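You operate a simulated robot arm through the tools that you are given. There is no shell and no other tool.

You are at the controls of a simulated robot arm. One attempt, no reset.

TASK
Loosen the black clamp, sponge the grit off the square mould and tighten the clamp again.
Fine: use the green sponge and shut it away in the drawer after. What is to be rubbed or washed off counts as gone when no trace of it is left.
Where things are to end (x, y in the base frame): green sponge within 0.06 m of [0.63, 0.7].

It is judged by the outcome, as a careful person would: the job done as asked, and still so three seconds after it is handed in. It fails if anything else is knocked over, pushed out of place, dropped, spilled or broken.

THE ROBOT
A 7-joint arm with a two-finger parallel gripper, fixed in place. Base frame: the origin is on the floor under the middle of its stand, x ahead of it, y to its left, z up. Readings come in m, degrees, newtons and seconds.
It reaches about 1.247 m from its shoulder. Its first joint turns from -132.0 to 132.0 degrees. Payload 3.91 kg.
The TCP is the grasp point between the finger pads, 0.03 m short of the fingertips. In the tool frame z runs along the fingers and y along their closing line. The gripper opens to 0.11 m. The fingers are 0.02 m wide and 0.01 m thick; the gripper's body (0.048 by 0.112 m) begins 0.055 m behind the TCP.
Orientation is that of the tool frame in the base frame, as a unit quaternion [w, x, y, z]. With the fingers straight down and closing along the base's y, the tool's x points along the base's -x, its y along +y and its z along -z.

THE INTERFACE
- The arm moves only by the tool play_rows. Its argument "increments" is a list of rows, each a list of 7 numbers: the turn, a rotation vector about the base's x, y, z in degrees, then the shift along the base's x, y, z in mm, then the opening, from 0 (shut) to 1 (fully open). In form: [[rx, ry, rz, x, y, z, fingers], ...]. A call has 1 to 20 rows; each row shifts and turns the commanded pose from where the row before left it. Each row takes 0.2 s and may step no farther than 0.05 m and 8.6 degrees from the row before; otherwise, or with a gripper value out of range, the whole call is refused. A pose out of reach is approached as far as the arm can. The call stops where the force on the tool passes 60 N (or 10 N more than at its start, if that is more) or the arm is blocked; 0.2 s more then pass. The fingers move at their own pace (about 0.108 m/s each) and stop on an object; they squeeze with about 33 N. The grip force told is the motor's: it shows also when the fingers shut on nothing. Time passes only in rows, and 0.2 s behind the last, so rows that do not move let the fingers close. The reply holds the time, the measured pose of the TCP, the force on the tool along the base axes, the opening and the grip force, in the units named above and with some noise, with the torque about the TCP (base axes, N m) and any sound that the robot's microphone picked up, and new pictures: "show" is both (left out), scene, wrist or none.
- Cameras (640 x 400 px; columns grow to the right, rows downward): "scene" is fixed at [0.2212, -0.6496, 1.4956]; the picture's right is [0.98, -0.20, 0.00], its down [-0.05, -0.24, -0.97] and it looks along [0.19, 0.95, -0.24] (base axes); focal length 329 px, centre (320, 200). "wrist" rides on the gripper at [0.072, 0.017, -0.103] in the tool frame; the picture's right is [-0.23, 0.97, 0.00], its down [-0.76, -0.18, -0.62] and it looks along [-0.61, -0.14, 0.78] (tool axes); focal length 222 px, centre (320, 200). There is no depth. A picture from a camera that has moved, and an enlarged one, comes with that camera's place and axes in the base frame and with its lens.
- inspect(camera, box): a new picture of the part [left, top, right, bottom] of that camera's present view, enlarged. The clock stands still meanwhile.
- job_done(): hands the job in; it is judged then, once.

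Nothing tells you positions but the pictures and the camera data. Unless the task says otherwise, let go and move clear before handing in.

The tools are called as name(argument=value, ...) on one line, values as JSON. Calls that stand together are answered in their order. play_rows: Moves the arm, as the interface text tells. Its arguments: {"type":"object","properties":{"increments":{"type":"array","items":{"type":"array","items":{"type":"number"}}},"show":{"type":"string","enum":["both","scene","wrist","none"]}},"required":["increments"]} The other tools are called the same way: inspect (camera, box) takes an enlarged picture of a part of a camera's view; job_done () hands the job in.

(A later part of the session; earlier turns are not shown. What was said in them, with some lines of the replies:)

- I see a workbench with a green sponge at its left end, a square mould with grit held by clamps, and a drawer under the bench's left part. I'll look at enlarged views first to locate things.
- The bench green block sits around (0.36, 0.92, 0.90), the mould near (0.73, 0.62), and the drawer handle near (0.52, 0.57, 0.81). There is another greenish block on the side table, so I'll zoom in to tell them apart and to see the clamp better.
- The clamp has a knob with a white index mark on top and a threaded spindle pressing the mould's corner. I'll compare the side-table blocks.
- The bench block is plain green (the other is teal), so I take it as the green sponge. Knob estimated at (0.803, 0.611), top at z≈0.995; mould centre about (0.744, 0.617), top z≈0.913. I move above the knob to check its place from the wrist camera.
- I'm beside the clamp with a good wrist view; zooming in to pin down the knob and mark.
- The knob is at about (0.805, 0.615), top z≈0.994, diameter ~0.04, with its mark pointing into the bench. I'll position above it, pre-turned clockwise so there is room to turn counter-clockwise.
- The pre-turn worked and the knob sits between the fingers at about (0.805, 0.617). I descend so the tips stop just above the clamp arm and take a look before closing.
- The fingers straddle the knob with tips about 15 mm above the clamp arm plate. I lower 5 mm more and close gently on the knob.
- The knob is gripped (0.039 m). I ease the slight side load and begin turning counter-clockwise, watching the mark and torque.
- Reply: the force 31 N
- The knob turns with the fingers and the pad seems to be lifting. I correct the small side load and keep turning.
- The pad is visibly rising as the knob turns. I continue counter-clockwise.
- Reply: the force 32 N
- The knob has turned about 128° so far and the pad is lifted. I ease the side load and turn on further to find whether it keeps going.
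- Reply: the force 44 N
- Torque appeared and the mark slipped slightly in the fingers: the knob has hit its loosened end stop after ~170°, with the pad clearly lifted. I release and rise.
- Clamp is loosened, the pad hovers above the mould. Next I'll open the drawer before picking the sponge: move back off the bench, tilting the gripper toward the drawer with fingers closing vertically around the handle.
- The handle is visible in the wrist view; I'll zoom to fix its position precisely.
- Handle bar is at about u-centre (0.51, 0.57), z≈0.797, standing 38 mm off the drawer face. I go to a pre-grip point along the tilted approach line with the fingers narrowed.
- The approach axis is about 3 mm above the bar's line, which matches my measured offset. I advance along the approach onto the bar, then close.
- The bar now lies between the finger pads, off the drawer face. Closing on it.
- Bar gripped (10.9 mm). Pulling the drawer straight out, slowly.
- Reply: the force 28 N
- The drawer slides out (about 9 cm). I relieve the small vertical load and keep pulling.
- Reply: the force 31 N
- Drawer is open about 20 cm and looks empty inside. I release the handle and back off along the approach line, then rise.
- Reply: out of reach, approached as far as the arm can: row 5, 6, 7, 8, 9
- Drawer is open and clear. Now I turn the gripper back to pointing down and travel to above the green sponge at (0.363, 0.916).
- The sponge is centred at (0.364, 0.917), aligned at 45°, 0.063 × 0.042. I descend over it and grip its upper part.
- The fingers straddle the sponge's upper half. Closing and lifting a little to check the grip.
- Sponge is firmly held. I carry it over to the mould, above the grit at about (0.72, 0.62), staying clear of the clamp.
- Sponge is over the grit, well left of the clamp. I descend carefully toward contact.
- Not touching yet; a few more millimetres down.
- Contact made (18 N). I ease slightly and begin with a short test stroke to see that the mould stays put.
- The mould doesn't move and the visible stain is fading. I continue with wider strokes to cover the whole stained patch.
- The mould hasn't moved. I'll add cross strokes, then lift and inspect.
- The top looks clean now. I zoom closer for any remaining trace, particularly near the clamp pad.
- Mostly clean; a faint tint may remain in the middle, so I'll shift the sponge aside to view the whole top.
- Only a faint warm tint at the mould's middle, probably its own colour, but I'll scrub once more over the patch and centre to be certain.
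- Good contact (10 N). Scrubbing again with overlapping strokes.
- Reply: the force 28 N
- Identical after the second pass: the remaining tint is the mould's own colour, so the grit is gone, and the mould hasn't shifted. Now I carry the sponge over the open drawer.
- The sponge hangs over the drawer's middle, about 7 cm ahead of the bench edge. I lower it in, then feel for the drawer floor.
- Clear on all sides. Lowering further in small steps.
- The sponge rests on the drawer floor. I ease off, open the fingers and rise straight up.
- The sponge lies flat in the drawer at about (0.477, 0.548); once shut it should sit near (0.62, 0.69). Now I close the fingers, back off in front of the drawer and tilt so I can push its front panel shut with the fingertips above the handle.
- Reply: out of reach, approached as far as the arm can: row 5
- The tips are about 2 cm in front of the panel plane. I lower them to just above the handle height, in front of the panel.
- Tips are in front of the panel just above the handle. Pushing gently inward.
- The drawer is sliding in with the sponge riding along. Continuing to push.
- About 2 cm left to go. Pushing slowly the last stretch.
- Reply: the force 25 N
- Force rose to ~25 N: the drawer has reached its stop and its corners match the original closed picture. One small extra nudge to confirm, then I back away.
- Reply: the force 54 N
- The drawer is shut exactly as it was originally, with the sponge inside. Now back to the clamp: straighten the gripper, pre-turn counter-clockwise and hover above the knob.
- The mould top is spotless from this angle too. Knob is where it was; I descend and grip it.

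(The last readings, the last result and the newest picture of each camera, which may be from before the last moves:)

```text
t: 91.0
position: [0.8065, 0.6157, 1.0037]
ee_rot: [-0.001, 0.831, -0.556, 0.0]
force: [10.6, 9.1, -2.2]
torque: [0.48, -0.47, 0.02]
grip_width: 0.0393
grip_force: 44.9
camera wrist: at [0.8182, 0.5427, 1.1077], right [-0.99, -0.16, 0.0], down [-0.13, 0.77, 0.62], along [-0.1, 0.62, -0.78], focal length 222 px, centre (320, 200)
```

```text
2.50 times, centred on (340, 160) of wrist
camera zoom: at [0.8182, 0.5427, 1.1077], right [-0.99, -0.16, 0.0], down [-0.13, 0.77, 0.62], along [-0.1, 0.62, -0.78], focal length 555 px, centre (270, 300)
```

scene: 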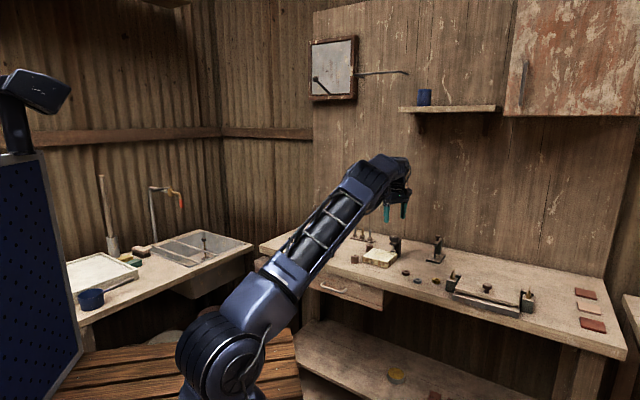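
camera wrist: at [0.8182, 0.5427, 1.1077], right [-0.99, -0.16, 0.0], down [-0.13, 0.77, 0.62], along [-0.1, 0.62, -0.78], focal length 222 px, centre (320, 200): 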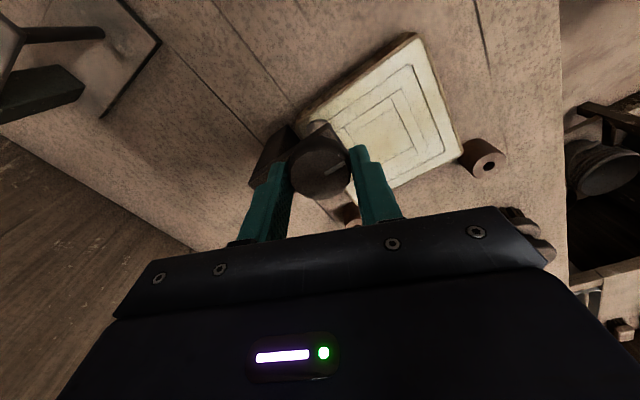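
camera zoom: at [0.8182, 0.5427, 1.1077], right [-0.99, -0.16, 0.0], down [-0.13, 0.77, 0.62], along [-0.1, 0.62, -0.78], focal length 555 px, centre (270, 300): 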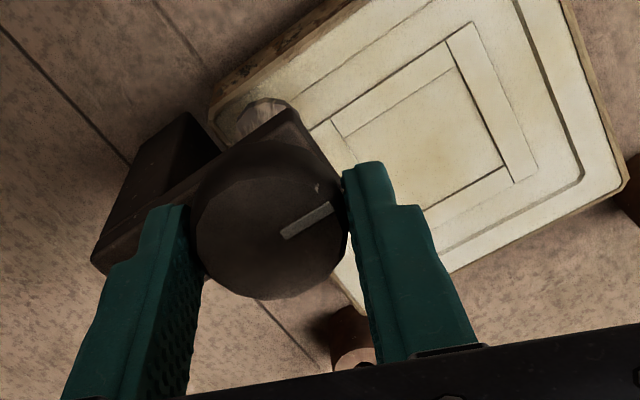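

Knob gripped; by the mark it had turned 168° counter-clockwise in total. I now turn it clockwise in stages.

play_rows(increments=[[0, 0, 0, 0.4, 0.4, 0, 0.2], [0, 0, -7, 0, 0, 0, 0.2], [0, 0, -7, 0, 0, 0, 0.2], [0, 0, -7, 0, 0, 0, 0.2], [0, 0, -7, 0, 0, 0, 0.2], [0, 0, -7, 0, 0, 0, 0.2], [0, 0, -7, 0, 0, 0, 0.2], [0, 0, -7, 0, 0, 0, 0.2]], show="wrist")

inspect(camera="scene", box=[350, 190, 446, 265])

inspect(camera="wrist", box=[240, 80, 440, 240])

```text
t: 92.8
position: [0.8057, 0.6161, 1.0036]
ee_rot: [0.0, -0.525, 0.851, 0.0]
force: [24.8, 9.4, 3.2]
torque: [0.3, -0.94, 0.03]
grip_width: 0.0395
grip_force: 44.9
camera wrist: at [0.7592, 0.559, 1.1077], right [-0.77, 0.64, 0.0], down [0.5, 0.6, 0.62], along [0.4, 0.48, -0.78], focal length 222 px, centre (320, 200)
```

wrist: 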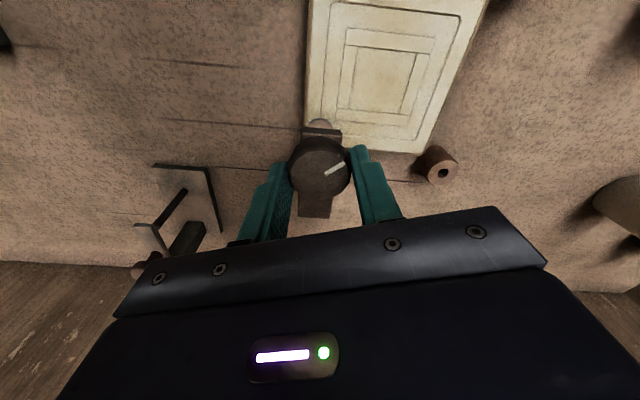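

```text
5.33 times, centred on (398, 228) of scene
camera zoom: at [0.2212, -0.6496, 1.4956], right [0.98, -0.2, 0.0], down [-0.05, -0.24, -0.97], along [0.19, 0.95, -0.24], focal length 1752 px, centre (-96, 53)
```

zoom: 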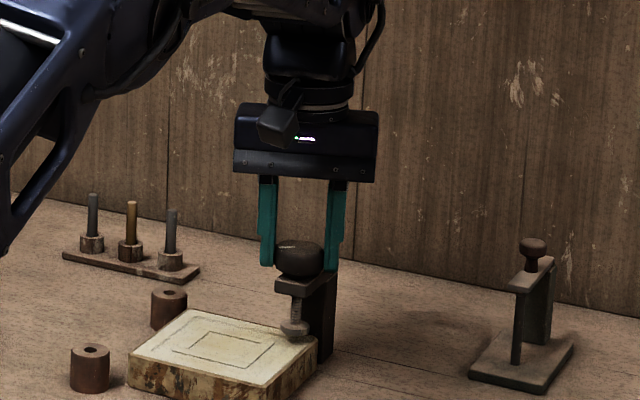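

```text
2.50 times, centred on (340, 160) of wrist
camera zoom: at [0.7592, 0.559, 1.1077], right [-0.77, 0.64, 0.0], down [0.5, 0.6, 0.62], along [0.4, 0.48, -0.78], focal length 555 px, centre (270, 300)
```

zoom: 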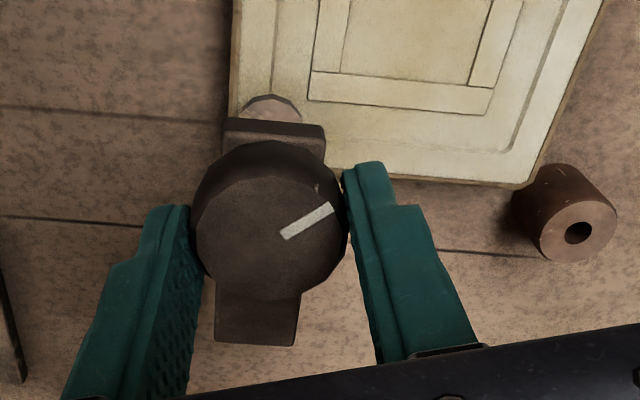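

The knob follows and the pad is coming down. Continuing clockwise.

play_rows(increments=[[0, 0, 0, 1.2, 0.4, 0, 0.2], [0, 0, -7, 0, 0, 0, 0.2], [0, 0, -7, 0, 0, 0, 0.2], [0, 0, -7, 0, 0, 0, 0.2], [0, 0, -7, 0, 0, 0, 0.2], [0, 0, -7, 0, 0, 0, 0.2], [0, 0, -7, 0, 0, 0, 0.2], [0, 0, -7, 0, 0, 0, 0.2], [0, 0, -7, 0, 0, 0, 0.2]], show="none")

inspect(camera="scene", box=[350, 190, 446, 265])

inspect(camera="wrist", box=[240, 80, 440, 240])

```text
t: 94.8
position: [0.8078, 0.6159, 1.0039]
ee_rot: [0.0, -0.064, 0.998, -0.001]
force: [-7.2, -23.2, 5.4]
torque: [-0.73, 0.38, 0.01]
grip_width: 0.0393
grip_force: 44.8
```

```text
5.33 times, centred on (398, 228) of scene
camera zoom: at [0.2212, -0.6496, 1.4956], right [0.98, -0.2, 0.0], down [-0.05, -0.24, -0.97], along [0.19, 0.95, -0.24], focal length 1752 px, centre (-96, 53)
```

zoom: 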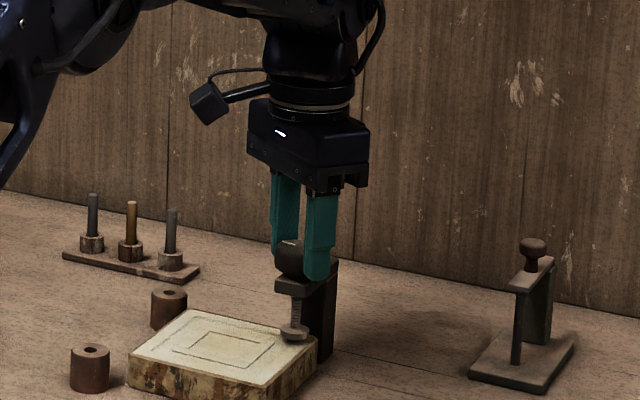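

```text
2.50 times, centred on (340, 160) of wrist
camera zoom: at [0.7334, 0.6231, 1.1077], right [0.1, 0.99, 0.0], down [0.78, -0.08, 0.62], along [0.62, -0.06, -0.78], focal length 555 px, centre (270, 300)
```

zoom: 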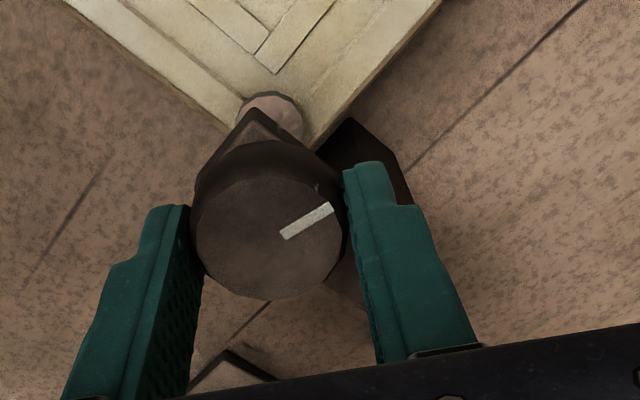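

Turned 105° back; about 63° remain. Continuing with side load eased.

play_rows(increments=[[0, 0, 0, -0.5, -1.3, 0, 0.2], [0, 0, -7, 0, 0, 0, 0.2], [0, 0, -7, 0, 0, 0, 0.2], [0, 0, -7, 0, 0, 0, 0.2], [0, 0, -7, 0, 0, 0, 0.2], [0, 0, -7, 0, 0, 0, 0.2], [0, 0, -7, 0, 0, 0, 0.2], [0, 0, -7, 0, 0, 0, 0.2]], show="none")

inspect(camera="scene", box=[350, 190, 446, 265])

inspect(camera="wrist", box=[240, 80, 440, 240])

```text
t: 96.6
position: [0.8062, 0.6145, 1.0041]
ee_rot: [-0.001, 0.355, 0.935, 0.001]
force: [19.6, 3.8, 5.1]
torque: [-0.04, -0.54, -0.03]
grip_width: 0.0396
grip_force: 44.7
```

```text
5.33 times, centred on (398, 228) of scene
camera zoom: at [0.2212, -0.6496, 1.4956], right [0.98, -0.2, 0.0], down [-0.05, -0.24, -0.97], along [0.19, 0.95, -0.24], focal length 1752 px, centre (-96, 53)
```

zoom: 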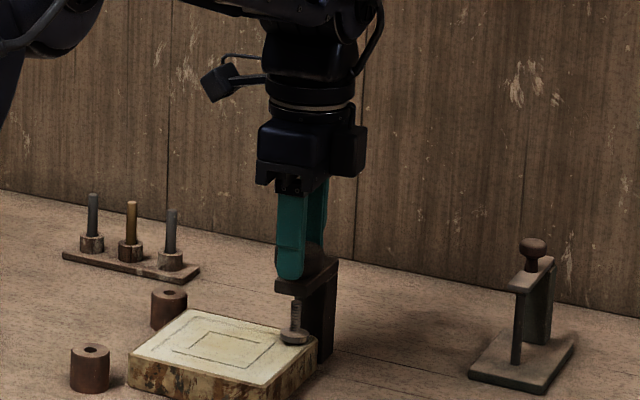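

```text
2.50 times, centred on (340, 160) of wrist
camera zoom: at [0.7642, 0.6755, 1.1077], right [0.82, 0.58, 0.0], down [0.45, -0.64, 0.62], along [0.36, -0.51, -0.78], focal length 555 px, centre (270, 300)
```

zoom: 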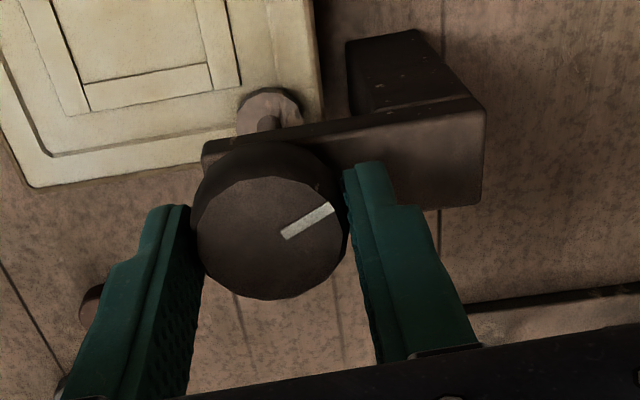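

About 14° left to the original tight mark. I turn on in smaller steps watching for torque.

play_rows(increments=[[0, 0, -4, 0.8, 0.2, 0, 0.2], [0, 0, -4, 0, 0, 0, 0.2], [0, 0, -4, 0, 0, 0, 0.2], [0, 0, -3, 0, 0, 0, 0.2], [0, 0, 0, 0, 0, 0, 0.2]], show="none")

inspect(camera="wrist", box=[240, 80, 440, 240])

```text
t: 97.8
position: [0.8066, 0.6144, 1.0022]
ee_rot: [0.0, 0.474, 0.881, 0.0]
force: [6.8, -4.9, 8.6]
torque: [-0.09, 0.0, -0.02]
grip_width: 0.0394
grip_force: 45.4
```

```text
2.50 times, centred on (340, 160) of wrist
camera zoom: at [0.7812, 0.6844, 1.1077], right [0.94, 0.35, 0.0], down [0.27, -0.73, 0.62], along [0.22, -0.58, -0.78], focal length 555 px, centre (270, 300)
```

zoom: 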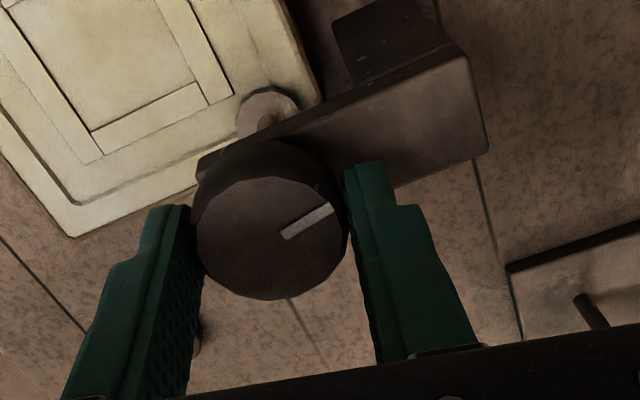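

The mark is back at its original angle. I turn slightly further to feel that it's firmly tight.

play_rows(increments=[[0, 0, -3, 0, 0, 0, 0.2], [0, 0, -3, 0, 0, 0, 0.2], [0, 0, 0, 0, 0, 0, 0.2]], show="none")

inspect(camera="wrist", box=[240, 80, 440, 240])

```text
t: 98.6
position: [0.8061, 0.6135, 1.0028]
ee_rot: [0.0, 0.518, 0.855, -0.002]
force: [-3.9, -8.2, 5.6]
torque: [-0.42, 0.1, 0.0]
grip_width: 0.0394
grip_force: 45.1
```

```text
2.50 times, centred on (340, 160) of wrist
camera zoom: at [0.7886, 0.6868, 1.1076], right [0.97, 0.25, 0.0], down [0.19, -0.76, 0.62], along [0.15, -0.6, -0.78], focal length 555 px, centre (270, 300)
```

zoom: 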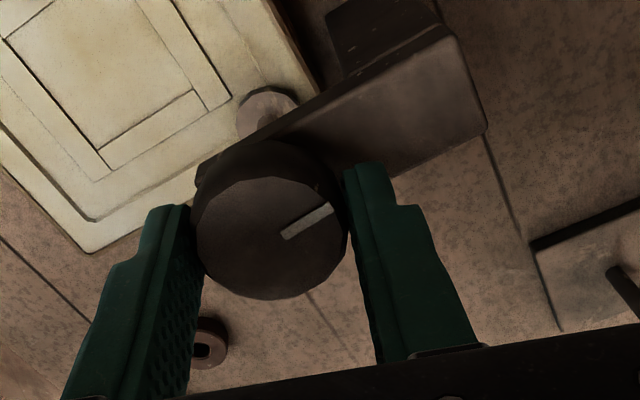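

play_rows(increments=[[0, 0, -3, 0, 0, 0, 0.2], [0, 0, -3, 0, 0, 0, 0.2], [0, 0, 0, 0, 0, 0, 0.2]], show="none")

inspect(camera="wrist", box=[240, 80, 440, 240])

inspect(camera="scene", box=[370, 225, 418, 265])

```text
t: 99.4
position: [0.8078, 0.6139, 1.003]
ee_rot: [0.0, 0.563, 0.826, 0.0]
force: [-13.6, -15.1, -2.4]
torque: [-0.21, 0.42, 0.54]
grip_width: 0.0393
grip_force: 44.8
```

```text
2.50 times, centred on (340, 160) of wrist
camera zoom: at [0.7962, 0.6884, 1.1076], right [0.99, 0.15, 0.0], down [0.11, -0.77, 0.62], along [0.09, -0.62, -0.78], focal length 555 px, centre (270, 300)
```

zoom: 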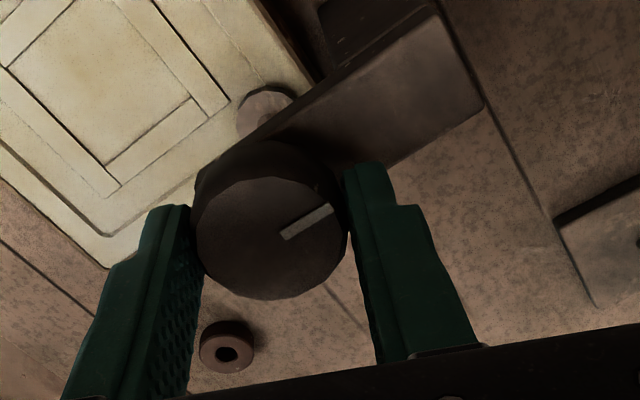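

```text
10.00 times, centred on (394, 245) of scene
camera zoom: at [0.2212, -0.6496, 1.4956], right [0.98, -0.2, 0.0], down [-0.05, -0.24, -0.97], along [0.19, 0.95, -0.24], focal length 3286 px, centre (-420, -250)
```

zoom: 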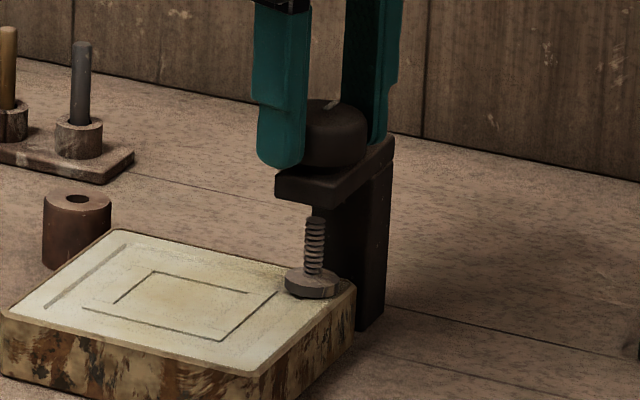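

Torque has risen to 0.54 N·m: the pad bears on the mould. One last small turn to firm it up.

play_rows(increments=[[0, 0, -3, 0, 0, 0, 0.2], [0, 0, 0, 0, 0, 0, 0.2]], show="none")

inspect(camera="wrist", box=[240, 80, 440, 240])

```text
t: 100.0
position: [0.8068, 0.6147, 1.0038]
ee_rot: [0.0, 0.585, 0.811, -0.001]
force: [-22.5, -21.2, -6.4]
torque: [-0.93, 0.47, 0.74]
grip_width: 0.0393
grip_force: 45.3
```

```text
2.50 times, centred on (340, 160) of wrist
camera zoom: at [0.8, 0.6887, 1.1076], right [1.0, 0.09, 0.0], down [0.07, -0.78, 0.62], along [0.06, -0.62, -0.78], focal length 555 px, centre (270, 300)
```

zoom: 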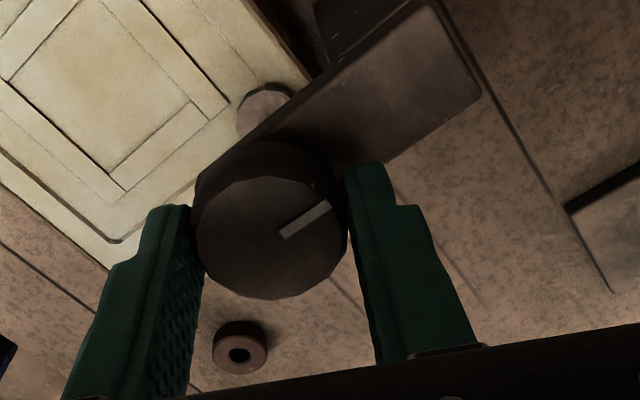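

Torque 0.74 N·m: firmly tight. I ease the side load, open the fingers without turning back, and rise clear.

play_rows(increments=[[0, 0, 0, -0.8, -0.8, 0, 0.2], [0, 0, 0, 0, 0, 0, 0.5], [0, 0, 0, 0, 0, 0, 0.8], [0, 0, 0, 0, 0, 0, 0.8], [0, 0, 0, 0, 0, 25, 0.8], [0, 0, 0, 0, 0, 40, 0.8], [0, 0, 0, 0, 0, 40, 0.8], [0, 0, 0, -10, 0, 40, 0.8], [0, 0, 0, 0, 0, 0, 0.8]])

inspect(camera="scene", box=[350, 225, 414, 265])

inspect(camera="wrist", box=[180, 40, 440, 220])

inspect(camera="scene", box=[260, 200, 420, 300])

```text
t: 102.0
position: [0.7961, 0.6138, 1.1493]
ee_rot: [0.0, 0.585, 0.811, 0.0]
force: [0.0, 0.7, -0.2]
torque: [0.01, -0.03, -0.03]
grip_width: 0.0879
grip_force: 0.0
camera wrist: at [0.7896, 0.6874, 1.254], right [1.0, 0.09, 0.0], down [0.07, -0.78, 0.62], along [0.06, -0.62, -0.78], focal length 222 px, centre (320, 200)
```

scene: 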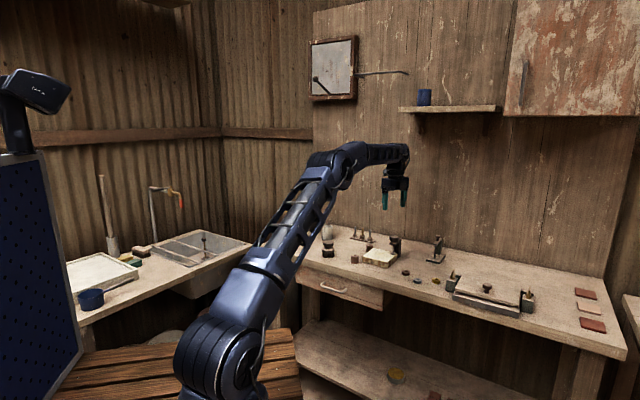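
wrist: 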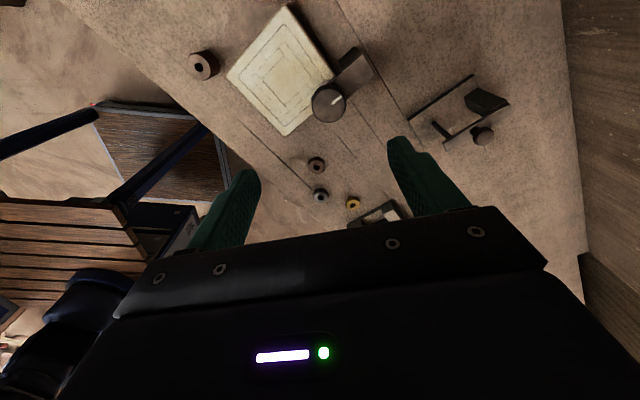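

```text
10.00 times, centred on (382, 245) of scene
camera zoom: at [0.2212, -0.6496, 1.4956], right [0.98, -0.2, 0.0], down [-0.05, -0.24, -0.97], along [0.19, 0.95, -0.24], focal length 3286 px, centre (-300, -250)
```

zoom: 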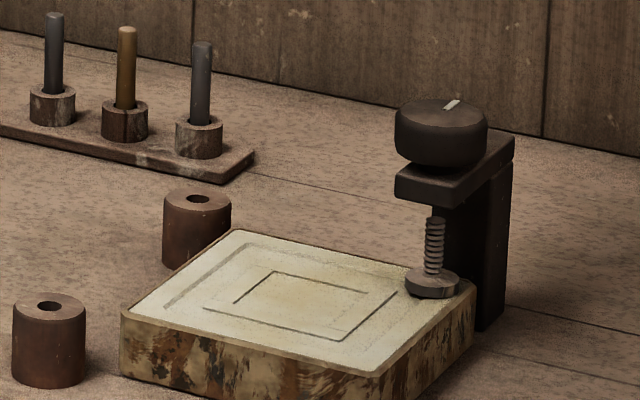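

```text
2.22 times, centred on (310, 130) of wrist
camera zoom: at [0.7896, 0.6874, 1.254], right [1.0, 0.09, 0.0], down [0.07, -0.78, 0.62], along [0.06, -0.62, -0.78], focal length 494 px, centre (342, 356)
```

zoom: 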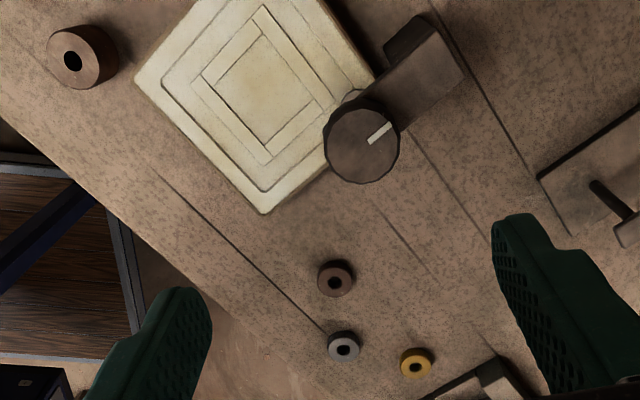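

```text
4.00 times, centred on (340, 250) of scene
camera zoom: at [0.2212, -0.6496, 1.4956], right [0.98, -0.2, 0.0], down [-0.05, -0.24, -0.97], along [0.19, 0.95, -0.24], focal length 1314 px, centre (240, 0)
```

zoom: 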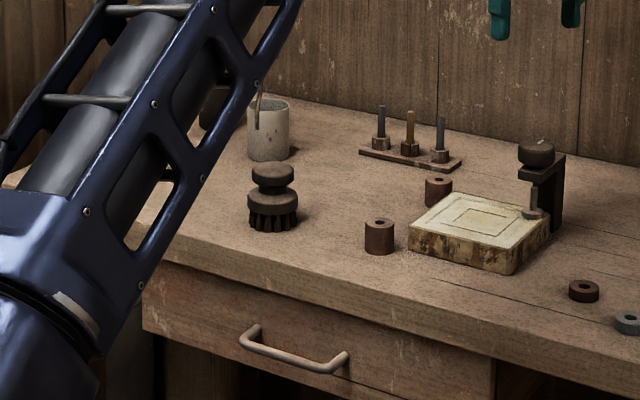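

Everything matches: the mould top is clean, nothing has shifted, the clamp pad is pressed tight on the mould, the drawer is shut with the sponge inside, and the gripper is clear. Handing in.

job_done()

```text
The job is handed in.
```

The job is done and handed in; I haven't been told how it was judged.

- **Clamp:** I loosened the black clamp by about 168° until it stopped, then tightened it again after cleaning. The knob ended slightly past its original mark and resisted firmly, with the pad pressed on the mould.
- **Mould:** I rubbed the grit off with two passes of the green sponge from the bench. No grit shows in either camera. A faint warm tint in the middle was the same after the second pass, so I took it as the mould's own colour. The mould did not shift.
- **Sponge:** I put it flat in the drawer and pushed the drawer shut to its stop. The sponge should be at about (0.62, 0.69), roughly 0.01 m from the target. I worked that out from where I set it down and how far the drawer slid, because I couldn't see inside once it was closed.

From what the cameras showed, nothing else on the bench was moved or knocked over. I opened the gripper and lifted the arm clear before handing in.
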